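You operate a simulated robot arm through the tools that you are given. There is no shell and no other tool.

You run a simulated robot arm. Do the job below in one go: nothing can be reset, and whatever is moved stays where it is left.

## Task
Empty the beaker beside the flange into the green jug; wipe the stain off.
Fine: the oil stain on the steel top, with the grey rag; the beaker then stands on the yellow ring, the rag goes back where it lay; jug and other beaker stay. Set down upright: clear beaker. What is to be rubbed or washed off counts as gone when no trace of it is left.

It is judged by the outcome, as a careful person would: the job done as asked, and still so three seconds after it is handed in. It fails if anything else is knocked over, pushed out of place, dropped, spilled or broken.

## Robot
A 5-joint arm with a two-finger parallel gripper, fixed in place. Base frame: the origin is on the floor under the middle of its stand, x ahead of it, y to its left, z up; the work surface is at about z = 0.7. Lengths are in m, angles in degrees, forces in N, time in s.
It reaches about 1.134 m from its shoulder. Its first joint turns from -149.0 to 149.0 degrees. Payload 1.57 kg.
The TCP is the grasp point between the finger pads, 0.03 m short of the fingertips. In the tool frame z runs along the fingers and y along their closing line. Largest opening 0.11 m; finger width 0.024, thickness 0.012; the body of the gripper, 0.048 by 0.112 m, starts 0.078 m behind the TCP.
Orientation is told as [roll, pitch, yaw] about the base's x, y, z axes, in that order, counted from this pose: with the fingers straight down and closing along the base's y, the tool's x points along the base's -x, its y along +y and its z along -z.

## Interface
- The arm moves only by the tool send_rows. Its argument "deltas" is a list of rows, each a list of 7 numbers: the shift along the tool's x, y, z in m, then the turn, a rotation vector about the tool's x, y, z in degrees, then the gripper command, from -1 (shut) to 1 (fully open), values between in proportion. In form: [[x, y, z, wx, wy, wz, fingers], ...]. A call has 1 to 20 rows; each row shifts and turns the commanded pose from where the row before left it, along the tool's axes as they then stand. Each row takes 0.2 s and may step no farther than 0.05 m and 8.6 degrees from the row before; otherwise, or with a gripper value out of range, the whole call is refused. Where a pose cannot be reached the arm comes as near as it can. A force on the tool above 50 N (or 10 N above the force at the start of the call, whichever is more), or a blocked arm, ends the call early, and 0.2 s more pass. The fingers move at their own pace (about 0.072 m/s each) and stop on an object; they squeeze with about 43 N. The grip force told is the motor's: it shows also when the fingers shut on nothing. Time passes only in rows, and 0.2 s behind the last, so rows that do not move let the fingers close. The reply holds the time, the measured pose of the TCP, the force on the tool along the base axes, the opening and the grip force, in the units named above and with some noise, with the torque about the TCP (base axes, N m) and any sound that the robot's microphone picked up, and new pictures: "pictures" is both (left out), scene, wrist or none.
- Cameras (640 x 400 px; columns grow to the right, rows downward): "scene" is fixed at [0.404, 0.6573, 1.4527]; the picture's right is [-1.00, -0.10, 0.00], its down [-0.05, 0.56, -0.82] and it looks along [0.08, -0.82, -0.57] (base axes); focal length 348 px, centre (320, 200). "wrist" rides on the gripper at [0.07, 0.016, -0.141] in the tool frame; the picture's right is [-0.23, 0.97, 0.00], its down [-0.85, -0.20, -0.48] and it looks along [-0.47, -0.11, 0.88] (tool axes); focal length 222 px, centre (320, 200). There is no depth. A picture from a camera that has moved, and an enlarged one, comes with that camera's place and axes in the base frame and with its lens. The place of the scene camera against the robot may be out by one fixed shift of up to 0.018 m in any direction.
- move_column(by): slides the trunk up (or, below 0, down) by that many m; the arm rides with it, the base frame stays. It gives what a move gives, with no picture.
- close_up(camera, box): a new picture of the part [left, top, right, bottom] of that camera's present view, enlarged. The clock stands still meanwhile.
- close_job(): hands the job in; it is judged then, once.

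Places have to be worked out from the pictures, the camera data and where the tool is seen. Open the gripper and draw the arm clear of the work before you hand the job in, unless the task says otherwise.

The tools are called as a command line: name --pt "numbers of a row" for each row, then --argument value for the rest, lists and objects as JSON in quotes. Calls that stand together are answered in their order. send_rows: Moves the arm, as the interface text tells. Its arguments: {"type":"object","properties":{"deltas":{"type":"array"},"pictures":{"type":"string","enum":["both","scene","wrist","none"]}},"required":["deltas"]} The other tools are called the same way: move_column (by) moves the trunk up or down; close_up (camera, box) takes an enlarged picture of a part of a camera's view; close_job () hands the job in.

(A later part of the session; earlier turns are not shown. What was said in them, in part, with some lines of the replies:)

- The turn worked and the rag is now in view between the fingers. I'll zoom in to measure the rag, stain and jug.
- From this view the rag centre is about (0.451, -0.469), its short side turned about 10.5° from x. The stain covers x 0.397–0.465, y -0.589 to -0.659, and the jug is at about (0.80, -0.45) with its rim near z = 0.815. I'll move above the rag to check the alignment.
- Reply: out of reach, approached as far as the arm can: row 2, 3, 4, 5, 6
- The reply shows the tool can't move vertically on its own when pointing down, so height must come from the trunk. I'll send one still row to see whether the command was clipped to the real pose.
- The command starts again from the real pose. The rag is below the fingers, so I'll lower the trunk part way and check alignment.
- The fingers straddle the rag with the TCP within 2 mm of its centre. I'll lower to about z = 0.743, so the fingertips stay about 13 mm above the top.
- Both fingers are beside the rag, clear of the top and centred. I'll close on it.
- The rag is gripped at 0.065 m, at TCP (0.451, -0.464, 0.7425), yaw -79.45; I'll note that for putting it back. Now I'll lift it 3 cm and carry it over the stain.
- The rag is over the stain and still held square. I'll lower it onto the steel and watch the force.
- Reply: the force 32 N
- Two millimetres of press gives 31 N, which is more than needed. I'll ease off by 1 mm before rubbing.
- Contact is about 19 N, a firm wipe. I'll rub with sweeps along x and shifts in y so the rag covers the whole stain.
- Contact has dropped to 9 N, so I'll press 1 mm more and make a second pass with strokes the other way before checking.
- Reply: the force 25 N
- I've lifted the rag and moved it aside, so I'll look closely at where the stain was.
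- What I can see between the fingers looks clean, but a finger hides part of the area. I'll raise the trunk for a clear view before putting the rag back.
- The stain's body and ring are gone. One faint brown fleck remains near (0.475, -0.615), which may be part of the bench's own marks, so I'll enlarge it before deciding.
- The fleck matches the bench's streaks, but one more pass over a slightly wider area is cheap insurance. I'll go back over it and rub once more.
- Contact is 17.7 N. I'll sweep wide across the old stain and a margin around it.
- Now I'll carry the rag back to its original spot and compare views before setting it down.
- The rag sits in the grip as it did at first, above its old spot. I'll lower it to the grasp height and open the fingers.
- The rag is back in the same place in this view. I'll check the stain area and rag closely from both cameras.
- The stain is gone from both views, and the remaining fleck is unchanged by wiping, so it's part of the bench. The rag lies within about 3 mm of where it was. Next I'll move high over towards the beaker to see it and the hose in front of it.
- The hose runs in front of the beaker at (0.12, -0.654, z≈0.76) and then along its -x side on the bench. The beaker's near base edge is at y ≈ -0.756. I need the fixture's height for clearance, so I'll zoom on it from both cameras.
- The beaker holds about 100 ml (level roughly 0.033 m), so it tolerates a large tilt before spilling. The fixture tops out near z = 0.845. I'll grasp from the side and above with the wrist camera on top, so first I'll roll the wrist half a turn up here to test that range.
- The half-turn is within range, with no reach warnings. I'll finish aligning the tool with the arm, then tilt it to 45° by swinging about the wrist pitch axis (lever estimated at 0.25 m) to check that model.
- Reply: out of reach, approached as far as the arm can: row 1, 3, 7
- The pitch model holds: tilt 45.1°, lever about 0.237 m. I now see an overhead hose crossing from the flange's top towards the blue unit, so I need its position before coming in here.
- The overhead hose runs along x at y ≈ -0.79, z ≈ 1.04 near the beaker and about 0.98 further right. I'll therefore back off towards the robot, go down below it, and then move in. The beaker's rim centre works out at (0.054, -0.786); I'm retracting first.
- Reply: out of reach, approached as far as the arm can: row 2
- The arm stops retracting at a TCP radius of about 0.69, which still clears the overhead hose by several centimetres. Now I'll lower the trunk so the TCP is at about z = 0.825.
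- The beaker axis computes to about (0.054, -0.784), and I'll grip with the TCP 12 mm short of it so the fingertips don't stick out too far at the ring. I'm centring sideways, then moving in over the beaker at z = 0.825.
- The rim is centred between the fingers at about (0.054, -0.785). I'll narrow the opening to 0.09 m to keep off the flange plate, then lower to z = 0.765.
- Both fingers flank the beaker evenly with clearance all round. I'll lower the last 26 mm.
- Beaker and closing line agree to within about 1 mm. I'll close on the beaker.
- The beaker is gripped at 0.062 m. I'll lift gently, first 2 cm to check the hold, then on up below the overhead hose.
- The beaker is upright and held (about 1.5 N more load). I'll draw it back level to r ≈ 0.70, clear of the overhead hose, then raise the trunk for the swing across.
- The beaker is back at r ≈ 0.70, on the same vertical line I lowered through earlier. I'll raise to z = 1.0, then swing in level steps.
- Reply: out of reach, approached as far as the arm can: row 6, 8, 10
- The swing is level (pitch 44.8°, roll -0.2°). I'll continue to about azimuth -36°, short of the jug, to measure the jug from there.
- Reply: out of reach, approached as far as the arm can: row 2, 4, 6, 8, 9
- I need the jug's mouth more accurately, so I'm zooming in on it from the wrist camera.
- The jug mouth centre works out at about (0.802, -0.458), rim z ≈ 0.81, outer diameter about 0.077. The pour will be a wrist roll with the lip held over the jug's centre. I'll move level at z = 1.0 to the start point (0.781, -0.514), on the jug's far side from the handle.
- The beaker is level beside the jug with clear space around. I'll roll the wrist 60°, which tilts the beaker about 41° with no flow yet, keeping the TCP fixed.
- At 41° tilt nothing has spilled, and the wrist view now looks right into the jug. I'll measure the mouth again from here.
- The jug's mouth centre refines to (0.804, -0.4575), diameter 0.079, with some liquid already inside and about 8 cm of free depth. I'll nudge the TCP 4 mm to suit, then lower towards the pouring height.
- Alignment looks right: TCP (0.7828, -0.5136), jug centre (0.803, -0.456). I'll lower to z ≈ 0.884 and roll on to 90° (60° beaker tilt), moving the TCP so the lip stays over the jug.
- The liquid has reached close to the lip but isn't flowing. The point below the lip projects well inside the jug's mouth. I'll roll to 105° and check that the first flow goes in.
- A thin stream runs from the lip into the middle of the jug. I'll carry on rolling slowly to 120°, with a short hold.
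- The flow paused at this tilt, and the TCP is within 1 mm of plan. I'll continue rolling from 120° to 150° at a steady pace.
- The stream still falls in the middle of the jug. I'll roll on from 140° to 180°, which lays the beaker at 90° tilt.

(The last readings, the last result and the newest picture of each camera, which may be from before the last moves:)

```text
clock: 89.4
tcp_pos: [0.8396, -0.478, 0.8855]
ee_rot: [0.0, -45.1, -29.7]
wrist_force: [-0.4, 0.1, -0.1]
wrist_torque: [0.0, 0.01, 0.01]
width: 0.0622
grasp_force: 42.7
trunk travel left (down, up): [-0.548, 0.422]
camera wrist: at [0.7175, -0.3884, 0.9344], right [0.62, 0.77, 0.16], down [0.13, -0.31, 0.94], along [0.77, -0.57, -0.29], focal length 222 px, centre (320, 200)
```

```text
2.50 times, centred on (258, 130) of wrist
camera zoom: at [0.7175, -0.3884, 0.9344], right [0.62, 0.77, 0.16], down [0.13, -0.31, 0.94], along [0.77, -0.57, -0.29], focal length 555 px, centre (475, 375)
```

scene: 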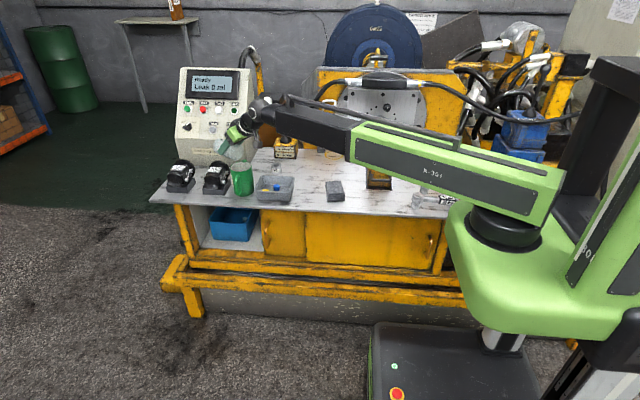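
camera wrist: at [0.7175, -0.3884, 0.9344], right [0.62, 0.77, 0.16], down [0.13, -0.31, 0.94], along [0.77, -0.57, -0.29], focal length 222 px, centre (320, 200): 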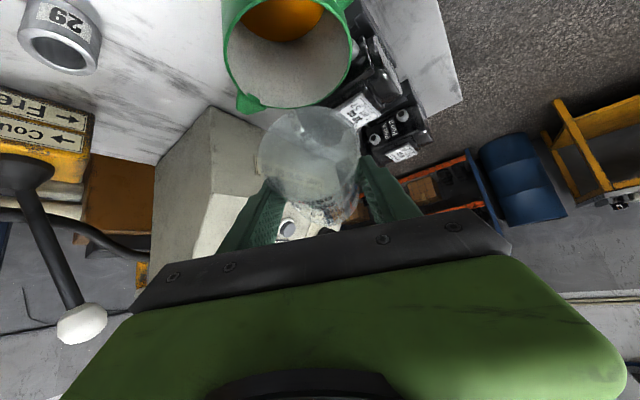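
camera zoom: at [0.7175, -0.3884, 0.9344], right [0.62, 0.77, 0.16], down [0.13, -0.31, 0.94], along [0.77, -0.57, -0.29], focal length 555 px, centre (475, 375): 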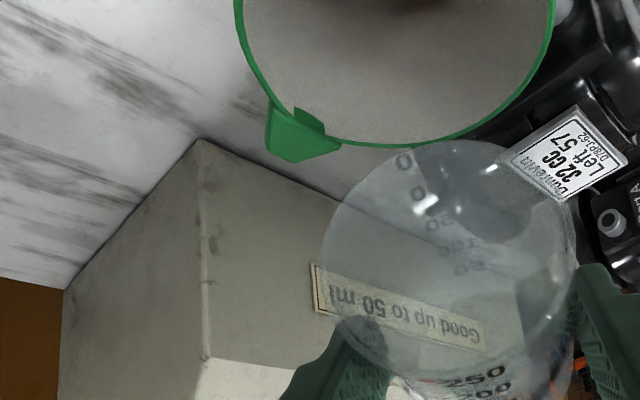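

The beaker now looks empty at 90° tilt. To drain any last drops I'll pitch it further, to about 110°, keeping the lip over the jug.

send_rows --pt "-0.00763 0 -0.01392 0 -5 0 -1" --pt "-0.0097 0 -0.01395 0 -5 0 -1" --pt "-0.01174 0 -0.01365 0 -5 0 -1" --pt "-0.01365 0 -0.01302 0 -5 0 -1" --pt "0 0 0 0 0 0 -1" --pictures "none"

move_column --by -0.05

send_rows --pt "0 0 0 0 0 0 -1" --pt "0 0 0 0 0 0 -1" --pt "0 0 0 0 0 0 -1" --pt "0 0 0 0 0 0 -1" --pt "0 0 0 0 0 0 -1" --pt "0 0 0 0 0 0 -1" --pt "0 0 0 0 0 0 -1" --pt "0 0 0 0 0 0 -1"

close_up --camera "scene" --box '[210, 120, 306, 200]'

close_up --camera "wrist" --box '[180, 50, 436, 210]'

```text
clock: 90.6
tcp_pos: [0.8222, -0.4687, 0.9532]
ee_rot: [0.3, -65.1, -30.0]
wrist_force: [-0.2, 0.1, -1.0]
wrist_torque: [0.05, -0.01, 0.03]
width: 0.0621
grasp_force: 43.1
trunk travel left (down, up): [-0.548, 0.422]
```

```text
clock: 91.5
tcp_pos: [0.8223, -0.4681, 0.9034]
ee_rot: [0.4, -64.9, -30.0]
wrist_force: [0.5, 0.0, -0.6]
wrist_torque: [-0.02, 0.03, 0.02]
width: 0.0622
grasp_force: 42.6
trunk travel left (down, up): [-0.498, 0.472]
```

```text
clock: 93.3
tcp_pos: [0.8227, -0.469, 0.9025]
ee_rot: [0.3, -65.0, -29.9]
wrist_force: [-0.4, 0.0, 0.3]
wrist_torque: [0.01, -0.01, 0.0]
width: 0.062
grasp_force: 42.8
trunk travel left (down, up): [-0.498, 0.472]
camera wrist: at [0.6938, -0.3743, 0.8981], right [0.57, 0.8, 0.21], down [-0.16, -0.14, 0.98], along [0.81, -0.59, 0.05], focal length 222 px, centre (320, 200)
```

scene: 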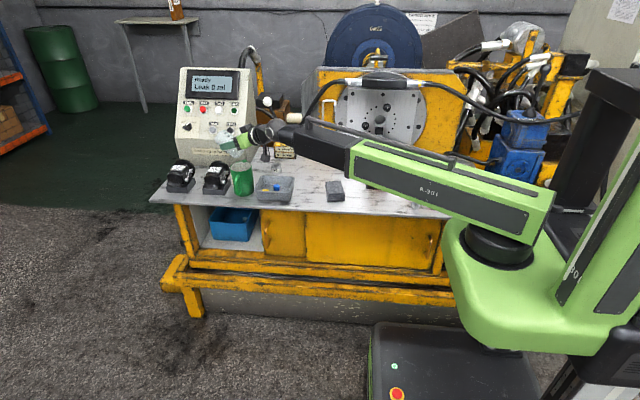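
wrist: 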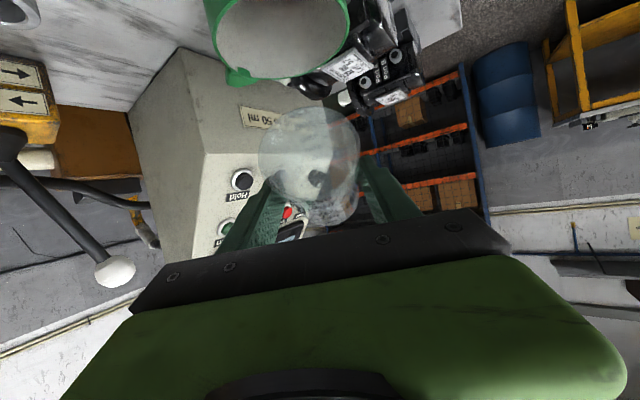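

```text
5.00 times, centred on (258, 160) of scene
camera zoom: at [0.404, 0.6573, 1.4527], right [-1.0, -0.1, 0.0], down [-0.05, 0.56, -0.82], along [0.08, -0.82, -0.57], focal length 1741 px, centre (630, 400)
```

zoom: 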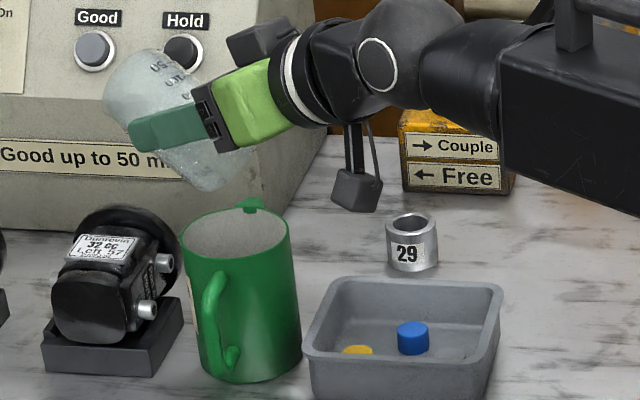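

```text
2.50 times, centred on (308, 130) of wrist
camera zoom: at [0.6938, -0.3743, 0.8981], right [0.57, 0.8, 0.21], down [-0.16, -0.14, 0.98], along [0.81, -0.59, 0.05], focal length 555 px, centre (350, 375)
```

zoom: 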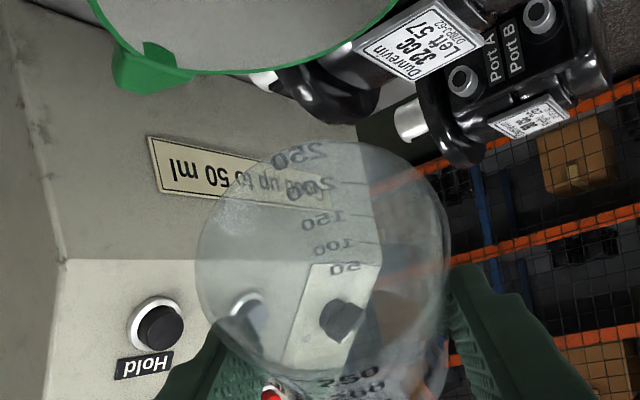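

The beaker is empty and clear, with nothing spilled around the jug. I'll raise the trunk, pitch back to 45° and roll the beaker upright again.

move_column --by 0.15

send_rows --pt "0.02066 0 -0.0009 0 5 0 -1" --pt "0.02066 0 -0.0009 0 5 0 -1" --pt "0.02066 0 -0.0009 0 5 0 -1" --pt "0.02066 0 -0.0009 0 5 0 -1" --pt "0 0 0 0 0 0 -1" --pictures "none"

send_rows --pt "0 0 0 0 0 6 -1" --pt "0 0 0 0 0 6 -1" --pt "0 0 0 0 0 6 -1" --pt "0 0 0 0 0 6 -1" --pt "0 0 0 0 0 6 -1" --pt "0 0 0 0 0 6 -1" --pt "0 0 0 0 0 6 -1" --pt "0 0 0 0 0 6 -1" --pt "0 0 0 0 0 6 -1" --pt "0 0 0 0 0 6 -1" --pt "0 0 0 0 0 6 -1" --pt "0 0 0 0 0 6 -1" --pt "0 0 0 0 0 6 -1" --pt "0 0 0 0 0 6 -1" --pt "0 0 0 0 0 6 -1" --pt "0 0 0 0 0 6 -1" --pt "0 0 0 0 0 6 -1" --pt "0 0 0 0 0 6 -1" --pt "0 0 0 0 0 6 -1" --pt "0 0 0 0 0 6 -1" --pictures "none"

send_rows --pt "0 0 0 0 0 6 -1" --pt "0 0 0 0 0 6 -1" --pt "0 0 0 0 0 6 -1" --pt "0 0 0 0 0 6 -1" --pt "0 0 0 0 0 6 -1" --pt "0 0 0 0 0 6 -1" --pt "0 0 0 0 0 6 -1" --pt "0 0 0 0 0 6 -1" --pt "0 0 0 0 0 6 -1" --pt "0 0 0 0 0 6 -1" --pt "0 0 0 0 0 0 -1"

```text
clock: 95.1
tcp_pos: [0.8228, -0.469, 1.053]
ee_rot: [0.3, -65.0, -30.0]
wrist_force: [-0.9, -0.6, -0.1]
wrist_torque: [-0.02, -0.01, -0.01]
width: 0.0619
grasp_force: 43.0
trunk travel left (down, up): [-0.648, 0.322]
```

```text
clock: 96.3
tcp_pos: [0.7829, -0.444, 0.9853]
ee_rot: [0.1, -45.0, -29.8]
wrist_force: [0.8, -0.2, -0.4]
wrist_torque: [0.01, 0.02, 0.0]
width: 0.0618
grasp_force: 43.0
trunk travel left (down, up): [-0.648, 0.322]
```

```text
clock: 100.5
tcp_pos: [0.7797, -0.4453, 0.9861]
ee_rot: [40.8, 20.9, -142.1]
wrist_force: [0.6, 0.0, -0.1]
wrist_torque: [0.02, -0.03, -0.01]
width: 0.062
grasp_force: 43.1
trunk travel left (down, up): [-0.648, 0.322]
```

```text
clock: 102.9
tcp_pos: [0.7731, -0.4581, 0.9857]
ee_rot: [-0.6, 45.2, 151.2]
wrist_force: [-1.1, 0.6, -1.0]
wrist_torque: [-0.01, -0.04, 0.01]
width: 0.0618
grasp_force: 43.1
out of reach, approached as far as the arm can: row 10
trunk travel left (down, up): [-0.648, 0.322]
camera wrist: at [0.7185, -0.4492, 1.1332], right [-0.6, -0.78, -0.17], down [-0.73, 0.62, -0.27], along [0.31, -0.04, -0.95], focal length 222 px, centre (320, 200)
```

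scene: 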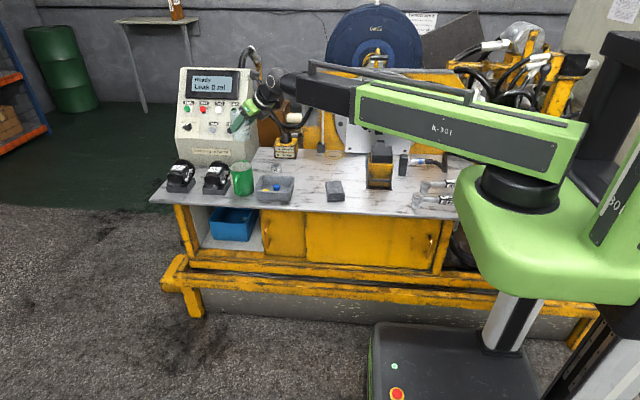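
wrist: 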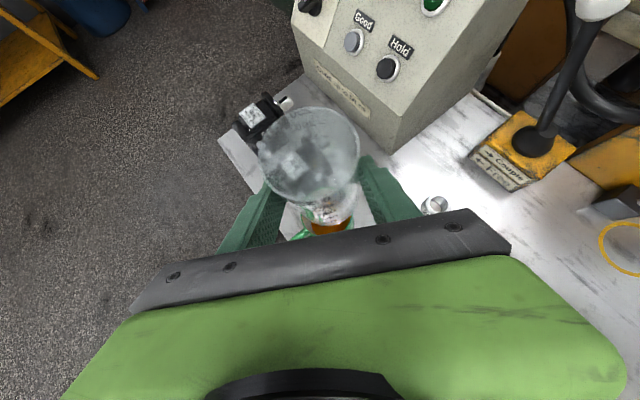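

The beaker is upright and empty again (tilt within about 0.6°). Another hose comes off the flange's left connector and may cross above the ring, so I'll look closely before approaching.

close_up --camera "scene" --box '[240, 60, 400, 160]'

close_up --camera "wrist" --box '[400, 0, 640, 150]'

close_up --camera "wrist" --box '[200, 90, 456, 250]'

```text
4.00 times, centred on (320, 110) of scene
camera zoom: at [0.404, 0.6573, 1.4527], right [-1.0, -0.1, 0.0], down [-0.05, 0.56, -0.82], along [0.08, -0.82, -0.57], focal length 1393 px, centre (320, 560)
```

zoom: 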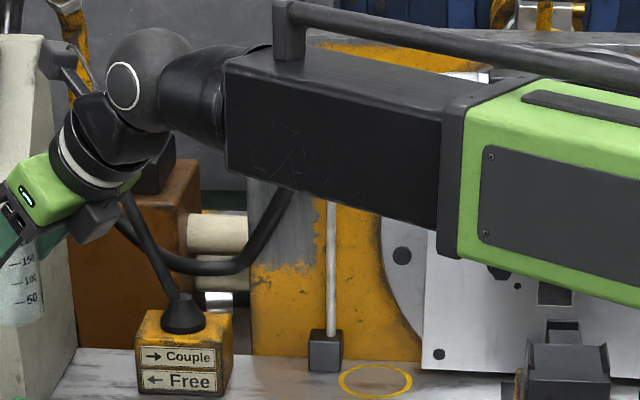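

```text
2.67 times, centred on (520, 75) of wrist
camera zoom: at [0.7185, -0.4492, 1.1332], right [-0.6, -0.78, -0.17], down [-0.73, 0.62, -0.27], along [0.31, -0.04, -0.95], focal length 592 px, centre (-213, 533)
```

zoom: 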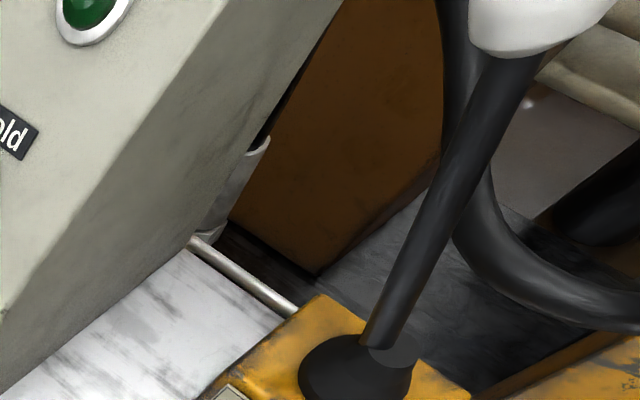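

```text
2.50 times, centred on (328, 170) of wrist
camera zoom: at [0.7185, -0.4492, 1.1332], right [-0.6, -0.78, -0.17], down [-0.73, 0.62, -0.27], along [0.31, -0.04, -0.95], focal length 555 px, centre (300, 275)
```

zoom: 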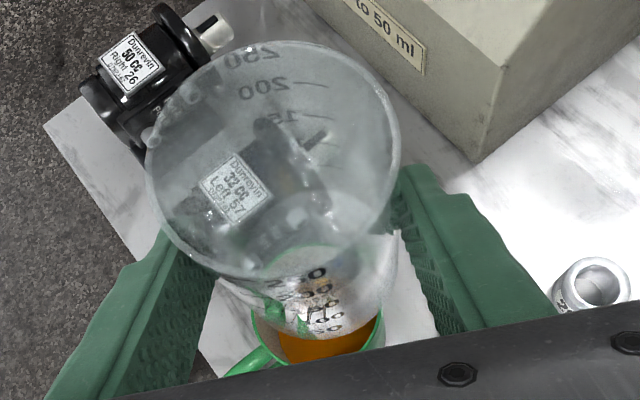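

The beaker is visibly empty. The left hose drops behind the bench but passes about z ≈ 1.0 over the ring, so I'll approach the ring low and from the robot side, as I did for the pick. First I'll retract and swing back to azimuth about -59°.

send_rows --pt "-0.024 0 -0.024 0 0 0 -1" --pt "-0.024 0 -0.024 0 0 0 -1" --pt "-0.024 0 -0.024 0 0 0 -1" --pt "-0.024 0 -0.024 0 0 0 -1" --pt "-0.024 0 -0.024 0 0 0 -1" --pt "-0.00223 0.0447 -0.00223 -2.4925 0 2.4925 -1" --pt "-0.00223 0.0447 -0.00223 -2.4925 0 2.4925 -1" --pt "-0.00223 0.0447 -0.00223 -2.4925 0 2.4925 -1" --pt "-0.00223 0.0447 -0.00223 -2.4925 0 2.4925 -1" --pt "-0.00223 0.0447 -0.00223 -2.4925 0 2.4925 -1" --pt "-0.00223 0.0447 -0.00223 -2.4925 0 2.4925 -1" --pt "-0.00223 0.0447 -0.00223 -2.4925 0 2.4925 -1" --pt "-0.00223 0.0447 -0.00223 -2.4925 0 2.4925 -1" --pt "0 0 0 0 0 0 -1"

close_up --camera "scene" --box '[270, 60, 430, 160]'

close_up --camera "wrist" --box '[160, 0, 480, 200]'

```text
clock: 105.9
tcp_pos: [0.3657, -0.6277, 0.9853]
ee_rot: [-0.2, 45.0, 121.9]
wrist_force: [0.2, 0.1, -0.1]
wrist_torque: [0.01, 0.0, 0.02]
width: 0.0615
grasp_force: 43.3
out of reach, approached as far as the arm can: row 1, 5
trunk travel left (down, up): [-0.648, 0.322]
camera wrist: at [0.3249, -0.5926, 1.133], right [-0.91, -0.38, -0.16], down [-0.33, 0.91, -0.27], along [0.25, -0.19, -0.95], focal length 222 px, centre (320, 200)
```

scene: 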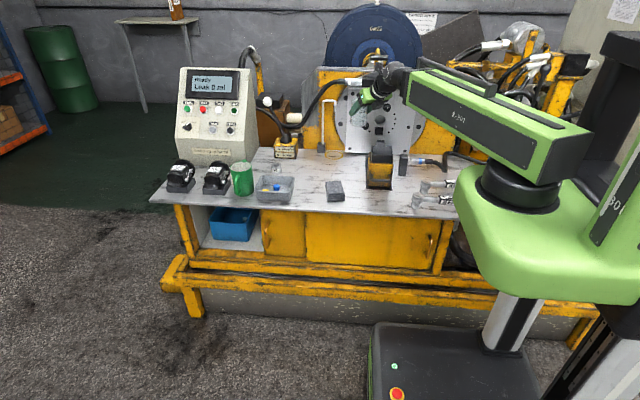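
wrist: 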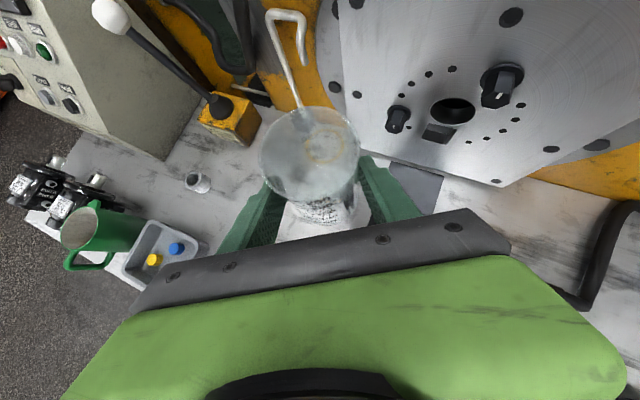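

```text
4.00 times, centred on (350, 110) of scene
camera zoom: at [0.404, 0.6573, 1.4527], right [-1.0, -0.1, 0.0], down [-0.05, 0.56, -0.82], along [0.08, -0.82, -0.57], focal length 1393 px, centre (200, 560)
```

zoom: 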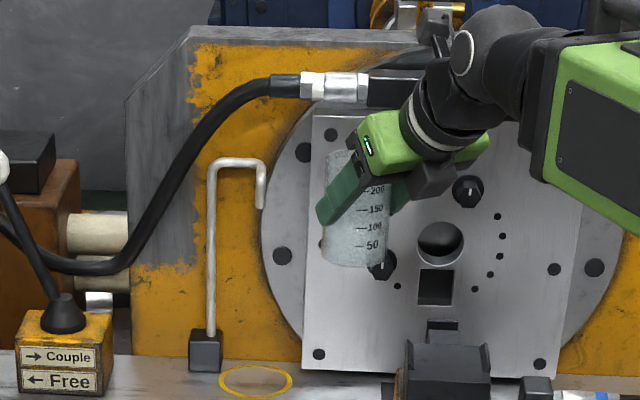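

```text
2.00 times, centred on (320, 100) of wrist
camera zoom: at [0.3249, -0.5926, 1.133], right [-0.91, -0.38, -0.16], down [-0.33, 0.91, -0.27], along [0.25, -0.19, -0.95], focal length 444 px, centre (320, 400)
```

zoom: 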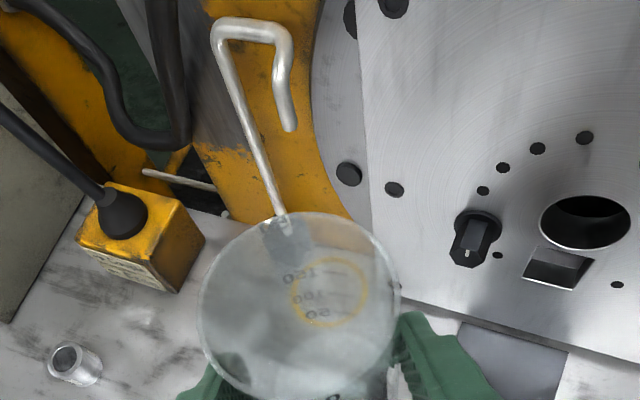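

A bent rod by the ring hangs its hook tip at about (0.472, -0.796, 0.909), right above the ring, so the beaker must slide in beneath it. The ring centre re-measures as (0.474, -0.794). I'll lower to z = 0.86 here, extend past the fixture to r ≈ 0.80, then go down to 0.80.

move_column --by -0.125

send_rows --pt "0.0177 0 0.0177 0 0 0 -1" --pt "0.0177 0 0.0177 0 0 0 -1" --pt "0.0177 0 0.0177 0 0 0 -1" --pt "0 0 0 0 0 0 -1"

close_up --camera "scene" --box '[300, 90, 428, 170]'

close_up --camera "wrist" --box '[160, 50, 480, 250]'

```text
clock: 107.4
tcp_pos: [0.3663, -0.6283, 0.8608]
ee_rot: [-0.1, 45.0, 121.9]
wrist_force: [0.4, -0.7, -0.6]
wrist_torque: [0.03, 0.02, -0.02]
width: 0.0615
grasp_force: 42.7
trunk travel left (down, up): [-0.523, 0.447]
```

```text
clock: 108.4
tcp_pos: [0.4049, -0.691, 0.8606]
ee_rot: [-0.2, 45.1, 121.9]
wrist_force: [-0.6, -0.6, -0.8]
wrist_torque: [-0.02, 0.03, -0.02]
width: 0.0617
grasp_force: 42.9
trunk travel left (down, up): [-0.523, 0.447]
camera wrist: at [0.3644, -0.6558, 1.0081], right [-0.91, -0.38, -0.16], down [-0.33, 0.91, -0.27], along [0.25, -0.19, -0.95], focal length 222 px, centre (320, 200)
```

scene: 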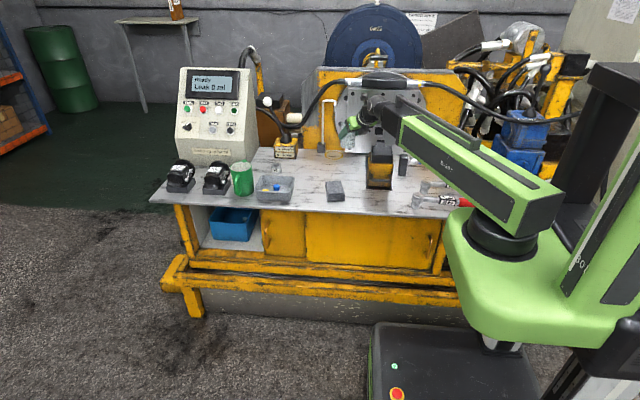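
wrist: 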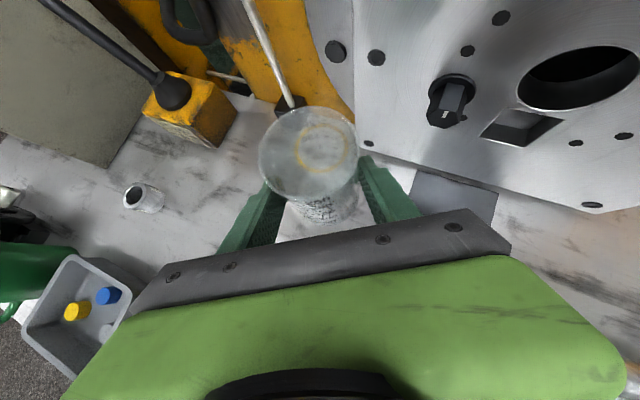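

```text
5.00 times, centred on (364, 130) of scene
camera zoom: at [0.404, 0.6573, 1.4527], right [-1.0, -0.1, 0.0], down [-0.05, 0.56, -0.82], along [0.08, -0.82, -0.57], focal length 1741 px, centre (100, 550)
```

zoom: 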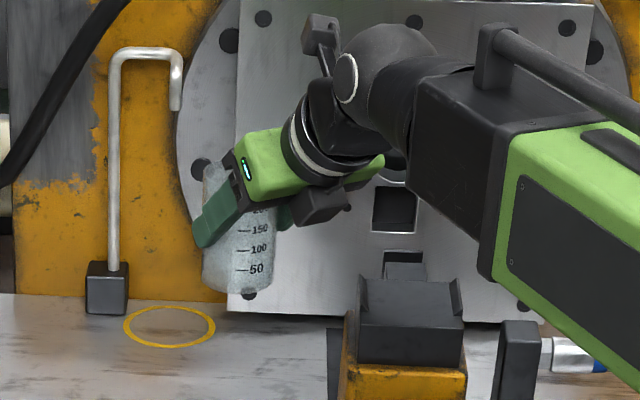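

```text
2.00 times, centred on (320, 150) of wrist
camera zoom: at [0.3644, -0.6558, 1.0081], right [-0.91, -0.38, -0.16], down [-0.33, 0.91, -0.27], along [0.25, -0.19, -0.95], focal length 444 px, centre (320, 300)
```

zoom: 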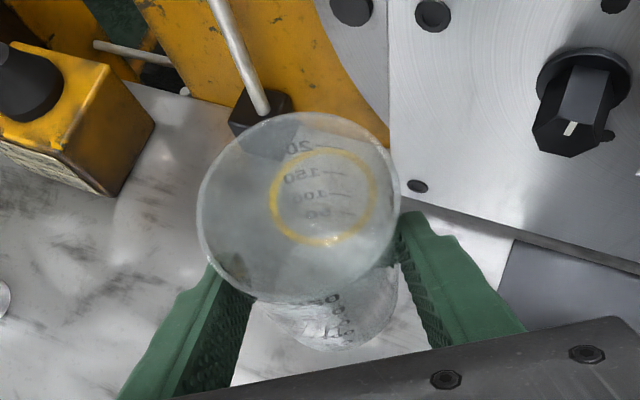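

The path ahead is clear and the ring still measures (0.4735, -0.794). I'll lower to z = 0.80 and extend towards the ring beneath the hook, stopping partway to check.

move_column --by -0.06

send_rows --pt "0.0141 -0.0018 0.0141 0.1 0 -0.1 -1" --pt "0.0141 -0.0018 0.0141 0.1 0 -0.1 -1" --pt "0.0141 -0.0018 0.0141 0.1 0 -0.1 -1" --pt "0 0 0 0 0 0 -1"

close_up --camera "scene" --box '[300, 90, 428, 170]'

close_up --camera "wrist" --box '[160, 50, 480, 250]'

```text
clock: 109.4
tcp_pos: [0.4059, -0.6911, 0.8003]
ee_rot: [-0.2, 45.1, 121.9]
wrist_force: [-0.5, 0.1, 0.4]
wrist_torque: [-0.01, 0.02, -0.01]
width: 0.0617
grasp_force: 43.3
trunk travel left (down, up): [-0.463, 0.507]
```

```text
clock: 110.4
tcp_pos: [0.4419, -0.7415, 0.8005]
ee_rot: [-0.1, 45.0, 122.4]
wrist_force: [-0.1, -0.8, -0.5]
wrist_torque: [0.01, 0.04, -0.02]
width: 0.0616
grasp_force: 42.5
trunk travel left (down, up): [-0.463, 0.507]
camera wrist: at [0.4007, -0.7055, 0.9479], right [-0.91, -0.39, -0.16], down [-0.34, 0.9, -0.27], along [0.25, -0.19, -0.95], focal length 222 px, centre (320, 200)
```

scene: 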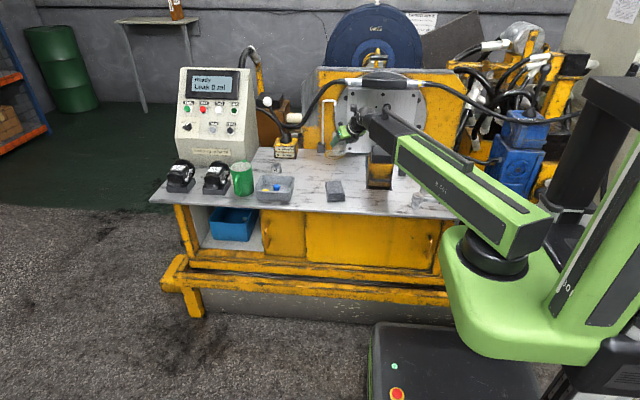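
wrist: 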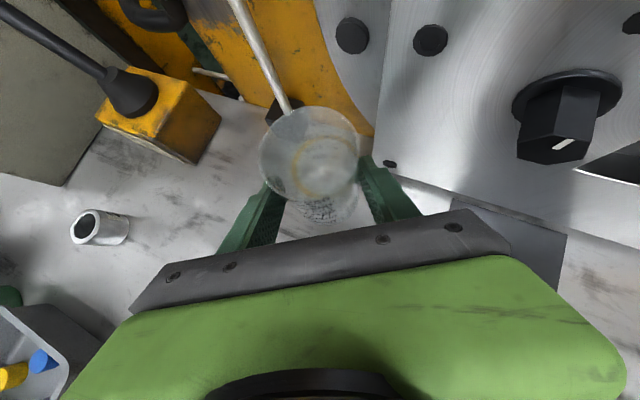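

```text
5.00 times, centred on (364, 130) of scene
camera zoom: at [0.404, 0.6573, 1.4527], right [-1.0, -0.1, 0.0], down [-0.05, 0.56, -0.82], along [0.08, -0.82, -0.57], focal length 1741 px, centre (100, 550)
```

zoom: 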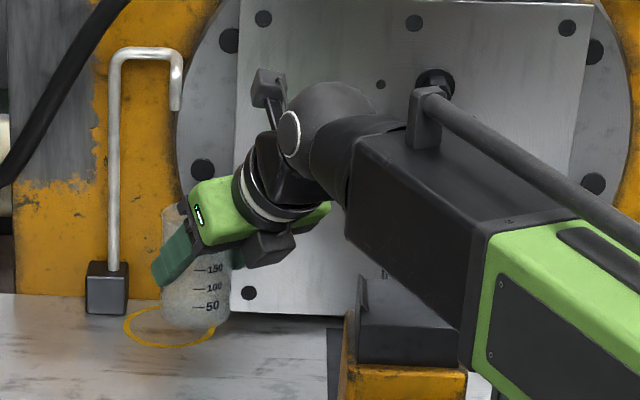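

```text
2.00 times, centred on (320, 150) of wrist
camera zoom: at [0.4007, -0.7055, 0.9479], right [-0.91, -0.39, -0.16], down [-0.34, 0.9, -0.27], along [0.25, -0.19, -0.95], focal length 444 px, centre (320, 300)
```

zoom: 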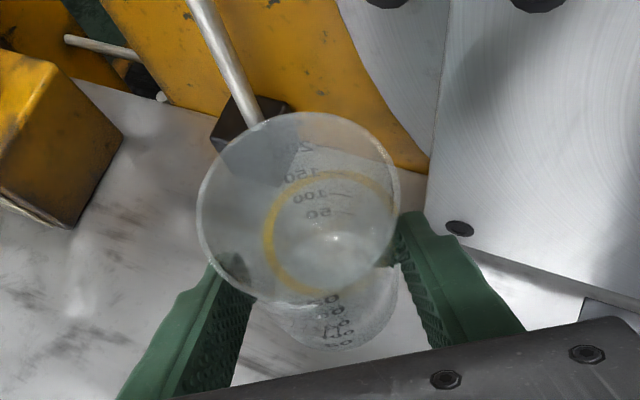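

The beaker is partly over the ring, with the hook well above its rim. I'll extend the last 48 mm.

send_rows --pt "0.01144 -0.0009 0.01144 0 0 0 -1" --pt "0.01144 -0.0009 0.01144 0 0 0 -1" --pt "0.01144 -0.0008 0.01144 0 0 0 -1" --pt "0 0 0 0 0 0 -1"

close_up --camera "scene" --box '[300, 100, 396, 160]'

close_up --camera "wrist" --box '[200, 80, 456, 240]'

```text
clock: 111.4
tcp_pos: [0.4678, -0.7785, 0.7996]
ee_rot: [-0.1, 45.1, 122.4]
wrist_force: [0.1, -0.2, -0.8]
wrist_torque: [0.01, 0.02, 0.06]
width: 0.0617
grasp_force: 42.9
trunk travel left (down, up): [-0.463, 0.507]
camera wrist: at [0.4268, -0.7431, 0.948], right [-0.91, -0.39, -0.16], down [-0.34, 0.9, -0.27], along [0.25, -0.19, -0.95], focal length 222 px, centre (320, 200)
```

scene: 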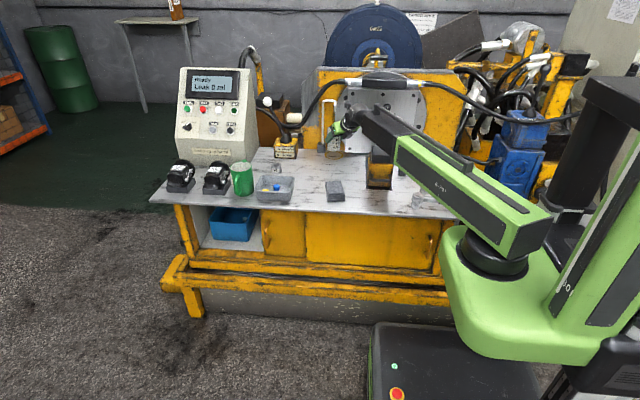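
wrist: 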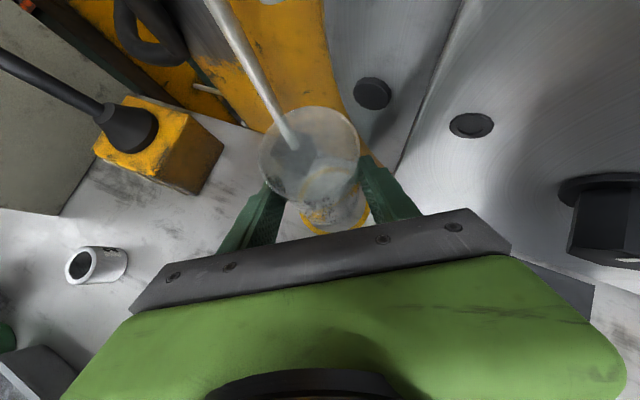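

```text
6.67 times, centred on (348, 130) of scene
camera zoom: at [0.404, 0.6573, 1.4527], right [-1.0, -0.1, 0.0], down [-0.05, 0.56, -0.82], along [0.08, -0.82, -0.57], focal length 2322 px, centre (133, 667)
```

zoom: 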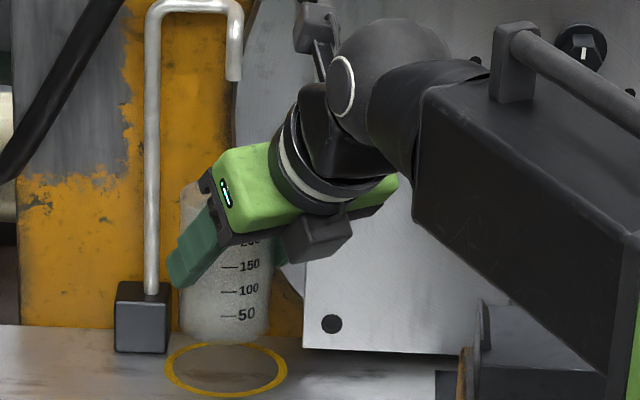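

```text
2.50 times, centred on (328, 160) of wrist
camera zoom: at [0.4268, -0.7431, 0.948], right [-0.91, -0.39, -0.16], down [-0.34, 0.9, -0.27], along [0.25, -0.19, -0.95], focal length 555 px, centre (300, 300)
```

zoom: 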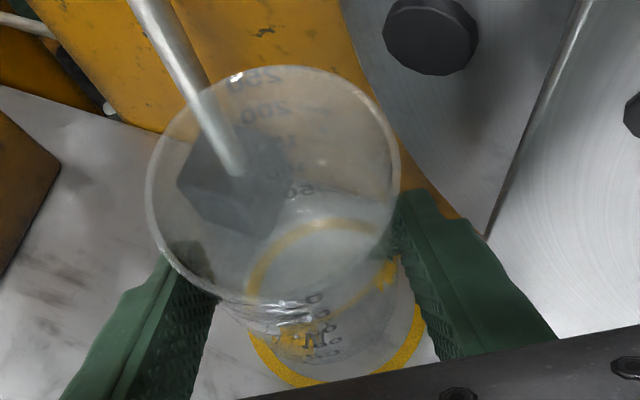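

The beaker is over the ring, about 6 mm short of its centre at (0.4755, -0.795). I'll move 3.5 mm further out and lower to just above the bench.

send_rows --pt "0.0025 0 0.0025 0 0 0 -1" --pt "0 0 0 0 0 0 -1" --pictures "none"

move_column --by -0.032

close_up --camera "scene" --box '[300, 110, 380, 160]'

close_up --camera "wrist" --box '[200, 80, 456, 240]'

```text
clock: 112.0
tcp_pos: [0.4707, -0.7818, 0.7999]
ee_rot: [-0.2, 44.9, 122.5]
wrist_force: [1.3, 0.5, -0.9]
wrist_torque: [0.02, 0.03, 0.0]
width: 0.0617
grasp_force: 43.1
trunk travel left (down, up): [-0.463, 0.507]
```

```text
clock: 112.8
tcp_pos: [0.469, -0.782, 0.7679]
ee_rot: [-0.2, 45.0, 122.5]
wrist_force: [-0.2, -0.2, 0.1]
wrist_torque: [0.01, 0.02, -0.01]
width: 0.0614
grasp_force: 43.0
trunk travel left (down, up): [-0.431, 0.539]
```

```text
8.00 times, centred on (340, 135) of scene
camera zoom: at [0.404, 0.6573, 1.4527], right [-1.0, -0.1, 0.0], down [-0.05, 0.56, -0.82], along [0.08, -0.82, -0.57], focal length 2786 px, centre (160, 720)
```

zoom: 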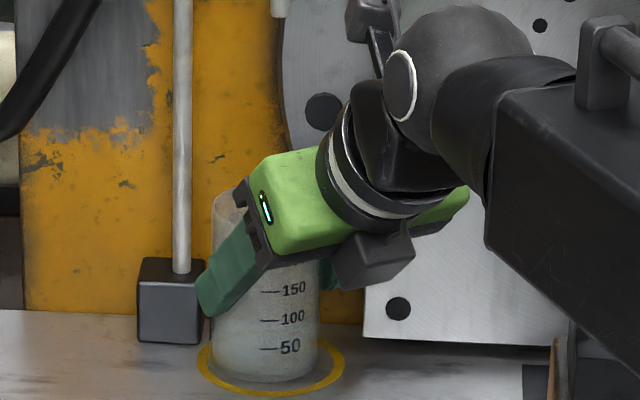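

```text
2.50 times, centred on (328, 160) of wrist
camera zoom: at [0.4292, -0.7463, 0.9158], right [-0.91, -0.39, -0.16], down [-0.34, 0.9, -0.27], along [0.25, -0.19, -0.95], focal length 555 px, centre (300, 300)
```

zoom: 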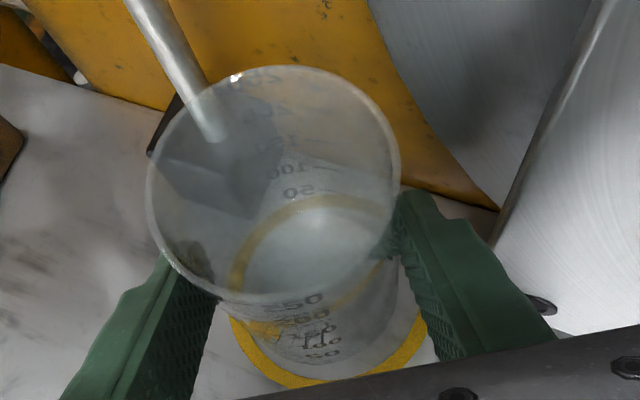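

The beaker sits inside the ring from both views, about 3 mm above the bench. I'll lower those last millimetres and watch for contact.

move_column --by -0.0025

move_column --by -0.0005

```text
clock: 113.3
tcp_pos: [0.4689, -0.7828, 0.7653]
ee_rot: [-0.3, 45.0, 122.5]
wrist_force: [0.7, -0.2, -0.9]
wrist_torque: [-0.04, -0.02, -0.03]
width: 0.0617
grasp_force: 43.4
trunk travel left (down, up): [-0.429, 0.541]
```

```text
clock: 113.8
tcp_pos: [0.4709, -0.7814, 0.7652]
ee_rot: [-0.3, 45.0, 122.5]
wrist_force: [0.9, -1.1, 3.4]
wrist_torque: [-0.09, 0.04, 0.01]
width: 0.0613
grasp_force: 43.0
trunk travel left (down, up): [-0.428, 0.542]
```

Contact shows at 3.4 N. I'll open the fingers just enough (to 0.075 m), because the flange plate is close on one side.

send_rows --pt "0 0 0 0 0 0 0.14" --pt "0 0 0 0 0 0 0.18" --pt "0 0 0 0 0 0 0.25" --pt "0 0 0 0 0 0 0.32" --pt "0 0 0 0 0 0 0.36" --pt "0 0 0 0 0 0 0.36"

close_up --camera "wrist" --box '[200, 80, 456, 240]'

close_up --camera "scene" --box '[300, 110, 380, 160]'

```text
clock: 115.2
tcp_pos: [0.4693, -0.7819, 0.7647]
ee_rot: [-0.3, 45.1, 122.5]
wrist_force: [0.0, -0.1, -0.1]
wrist_torque: [0.0, 0.0, 0.0]
width: 0.0749
grasp_force: 0.1
trunk travel left (down, up): [-0.428, 0.542]
camera wrist: at [0.4292, -0.7463, 0.9129], right [-0.91, -0.39, -0.16], down [-0.34, 0.9, -0.27], along [0.25, -0.19, -0.95], focal length 222 px, centre (320, 200)
```

scene: 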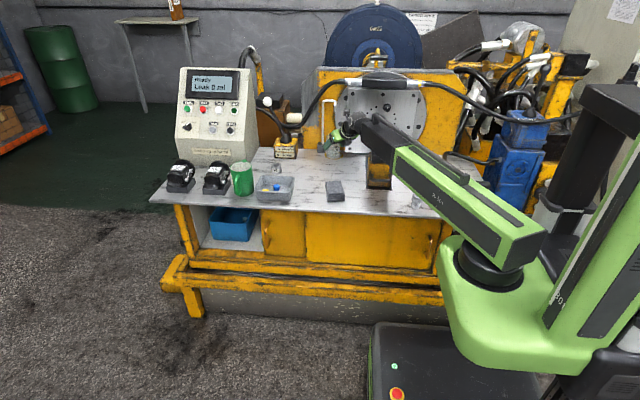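
wrist: 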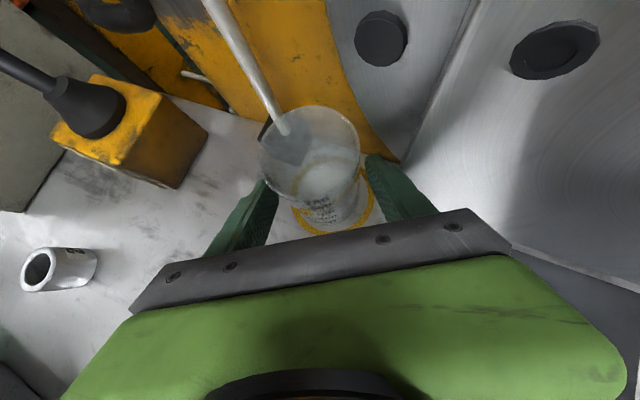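

```text
2.50 times, centred on (328, 160) of wrist
camera zoom: at [0.4292, -0.7463, 0.9129], right [-0.91, -0.39, -0.16], down [-0.34, 0.9, -0.27], along [0.25, -0.19, -0.95], focal length 555 px, centre (300, 300)
```

zoom: 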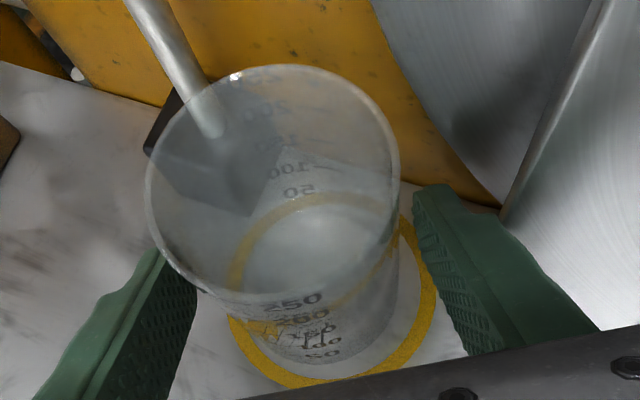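

```text
8.00 times, centred on (340, 135) of scene
camera zoom: at [0.404, 0.6573, 1.4527], right [-1.0, -0.1, 0.0], down [-0.05, 0.56, -0.82], along [0.08, -0.82, -0.57], focal length 2786 px, centre (160, 720)
```

zoom: 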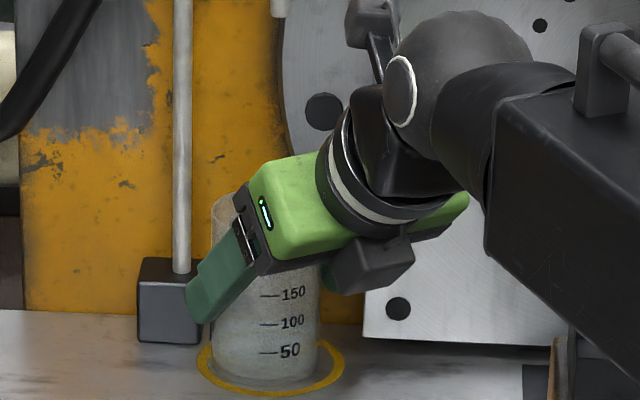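

The beaker stands free and upright inside the ring. I'll lift straight up 75 mm, staying below the hook, then draw the open gripper back.

move_column --by 0.075

close_up --camera "wrist" --box '[200, 80, 456, 240]'

close_up --camera "scene" --box '[300, 100, 396, 160]'

```text
clock: 116.3
tcp_pos: [0.4706, -0.7816, 0.8402]
ee_rot: [-0.2, 45.0, 122.5]
wrist_force: [1.0, -0.3, 0.3]
wrist_torque: [-0.02, 0.0, 0.0]
width: 0.0749
grasp_force: 0.1
trunk travel left (down, up): [-0.503, 0.467]
```

```text
2.50 times, centred on (328, 160) of wrist
camera zoom: at [0.4292, -0.7464, 0.9879], right [-0.91, -0.39, -0.16], down [-0.34, 0.9, -0.27], along [0.25, -0.19, -0.95], focal length 555 px, centre (300, 300)
```

zoom: 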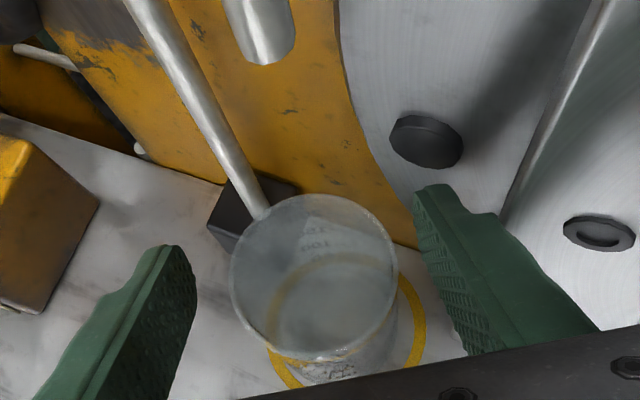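

```text
6.67 times, centred on (348, 130) of scene
camera zoom: at [0.404, 0.6573, 1.4527], right [-1.0, -0.1, 0.0], down [-0.05, 0.56, -0.82], along [0.08, -0.82, -0.57], focal length 2322 px, centre (133, 667)
```

zoom: 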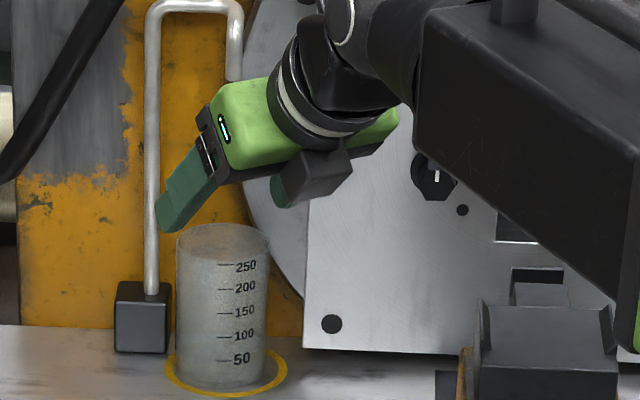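

The gripper is clear above the rim and the empty beaker stands in the ring. I'll retract 12 cm towards the robot, then raise the arm well away.

send_rows --pt "-0.0212 0 -0.0212 0 0 0 0.36" --pt "-0.0212 0 -0.0212 0 0 0 0.36" --pt "-0.0212 0 -0.0212 0 0 0 0.36" --pt "-0.0212 0 -0.0212 0 0 0 0.36" --pt "0 0 0 0 0 0 1" --pt "0 0 0 0 0 0 1" --pictures "none"

move_column --by 0.25

send_rows --pt "-0.0212 0 -0.0212 0 0 0 1" --pt "-0.0177 0 -0.0177 0 0 0 1" --pt "0 0 0 0 0 0 1"

close_up --camera "scene" --box '[290, 120, 490, 220]'

close_up --camera "scene" --box '[150, 120, 310, 220]'

close_up --camera "scene" --box '[300, 120, 396, 190]'

```text
clock: 117.8
tcp_pos: [0.4056, -0.6797, 0.8407]
ee_rot: [-0.1, 44.9, 122.4]
wrist_force: [0.4, 0.2, 0.2]
wrist_torque: [0.0, 0.03, -0.01]
width: 0.11
grasp_force: 0.1
trunk travel left (down, up): [-0.503, 0.467]
```

```text
clock: 120.3
tcp_pos: [0.4048, -0.6815, 1.091]
ee_rot: [-0.2, 44.9, 122.4]
wrist_force: [-0.3, 0.3, -0.6]
wrist_torque: [-0.01, -0.01, -0.01]
width: 0.11
grasp_force: 0.1
trunk travel left (down, up): [-0.753, 0.217]
```

```text
clock: 121.1
tcp_pos: [0.3763, -0.6314, 1.0905]
ee_rot: [-0.3, 44.8, 122.5]
wrist_force: [0.4, -0.8, -0.8]
wrist_torque: [-0.05, -0.03, -0.03]
width: 0.11
grasp_force: 0.0
trunk travel left (down, up): [-0.753, 0.217]
camera wrist: at [0.3358, -0.5972, 1.2378], right [-0.91, -0.39, -0.16], down [-0.34, 0.9, -0.26], along [0.25, -0.18, -0.95], focal length 222 px, centre (320, 200)
```

scene: 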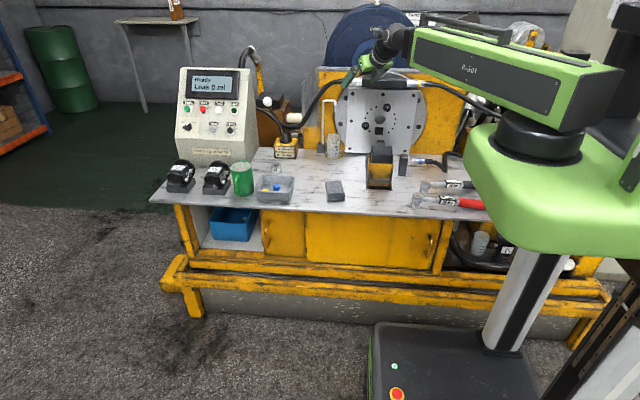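
wrist: 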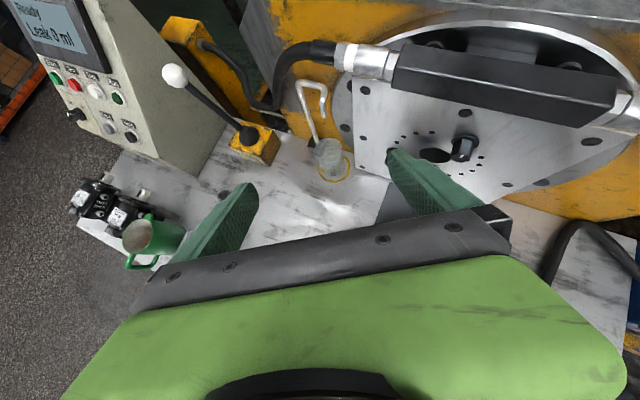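

```text
3.20 times, centred on (390, 170) of scene
camera zoom: at [0.404, 0.6573, 1.4527], right [-1.0, -0.1, 0.0], down [-0.05, 0.56, -0.82], along [0.08, -0.82, -0.57], focal length 1114 px, centre (96, 296)
```

zoom: 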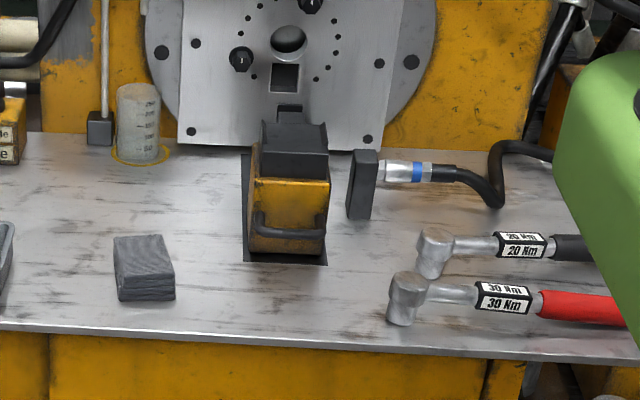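

```text
4.00 times, centred on (230, 170) of scene
camera zoom: at [0.404, 0.6573, 1.4527], right [-1.0, -0.1, 0.0], down [-0.05, 0.56, -0.82], along [0.08, -0.82, -0.57], focal length 1393 px, centre (680, 320)
```

zoom: 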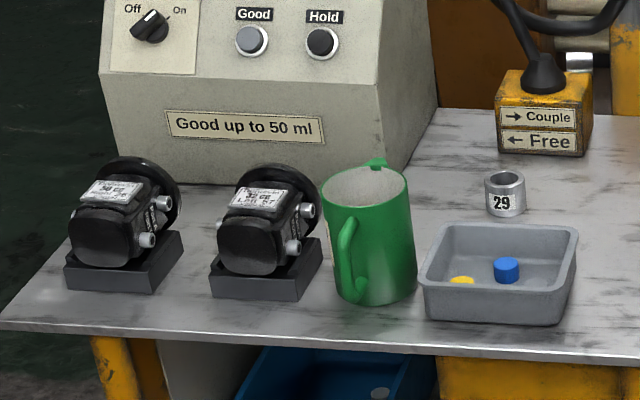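

```text
5.71 times, centred on (348, 155) of scene
camera zoom: at [0.404, 0.6573, 1.4527], right [-1.0, -0.1, 0.0], down [-0.05, 0.56, -0.82], along [0.08, -0.82, -0.57], focal length 1990 px, centre (160, 457)
```

zoom: 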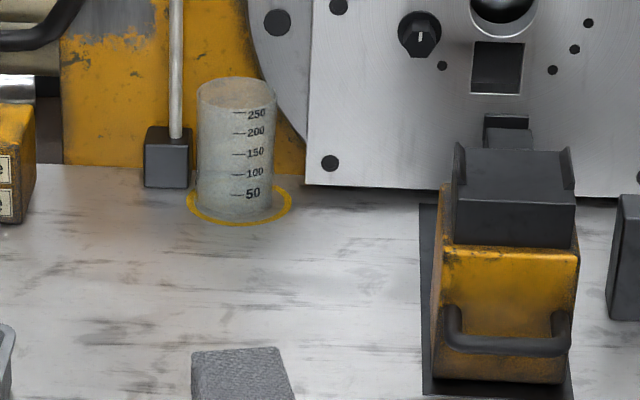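

Everything appears in place. One last close look at the bench for drips, the wiped area and the beaker before handing in.

close_up --camera "wrist" --box '[230, 120, 422, 240]'

close_up --camera "wrist" --box '[60, 160, 252, 280]'

close_up --camera "scene" --box '[400, 130, 480, 180]'

close_up --camera "scene" --box '[440, 210, 520, 260]'

```text
3.33 times, centred on (326, 180) of wrist
camera zoom: at [0.3358, -0.5972, 1.2378], right [-0.91, -0.39, -0.16], down [-0.34, 0.9, -0.26], along [0.25, -0.18, -0.95], focal length 740 px, centre (300, 267)
```

zoom: 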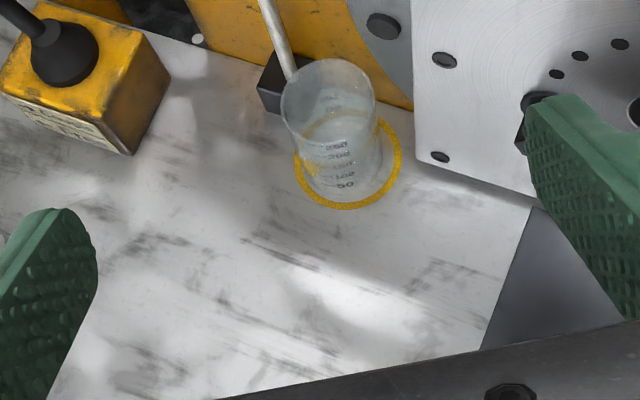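

```text
3.33 times, centred on (156, 220) of wrist
camera zoom: at [0.3358, -0.5972, 1.2378], right [-0.91, -0.39, -0.16], down [-0.34, 0.9, -0.26], along [0.25, -0.18, -0.95], focal length 740 px, centre (867, 133)
```

zoom: 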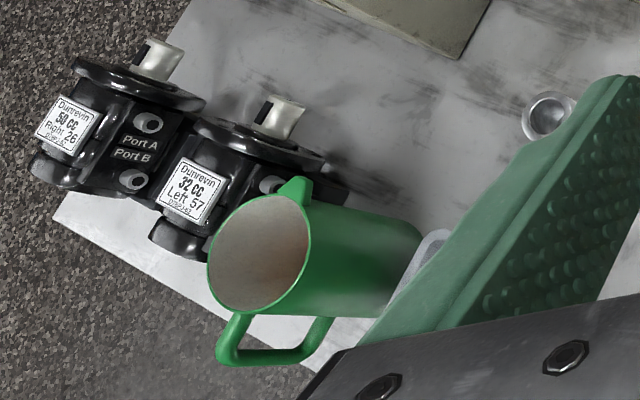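

```text
8.00 times, centred on (440, 155) of scene
camera zoom: at [0.404, 0.6573, 1.4527], right [-1.0, -0.1, 0.0], down [-0.05, 0.56, -0.82], along [0.08, -0.82, -0.57], focal length 2786 px, centre (-640, 560)
```

zoom: 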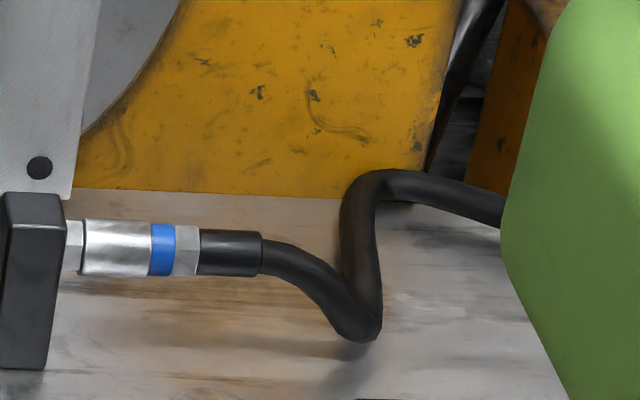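

```text
8.00 times, centred on (480, 235) of scene
camera zoom: at [0.404, 0.6573, 1.4527], right [-1.0, -0.1, 0.0], down [-0.05, 0.56, -0.82], along [0.08, -0.82, -0.57], focal length 2786 px, centre (-960, -80)
```

zoom: 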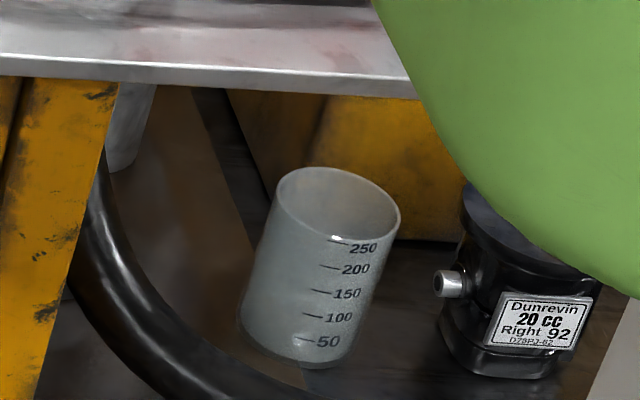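

I can see the job is complete from both cameras. The beaker is empty and upright inside the yellow ring, the stain is gone, and the rag is back in its place. The jug and the shelf beaker haven't moved, and nothing has spilled. The gripper is open and clear, so I'm handing in.

close_job

```text
The job is handed in.
```

The job is handed in. The beaker beside the flange was emptied into the green jug, and the oil stain was wiped off with the grey rag.

- **Beaker:** it looked empty on inspection and now stands upright inside the yellow ring. I held it tipped over the jug until nothing more came out.
- **Stain:** no trace showed from either camera. One faint brown fleck nearby did not change with wiping, so I took it to be part of the bench.
- **Rag:** it is back where it lay, about 3 mm off its original spot.
- **Everything else:** the jug and the other beaker did not move. Nothing was knocked over and I saw no spills. The gripper is open and the arm is clear of the bench.
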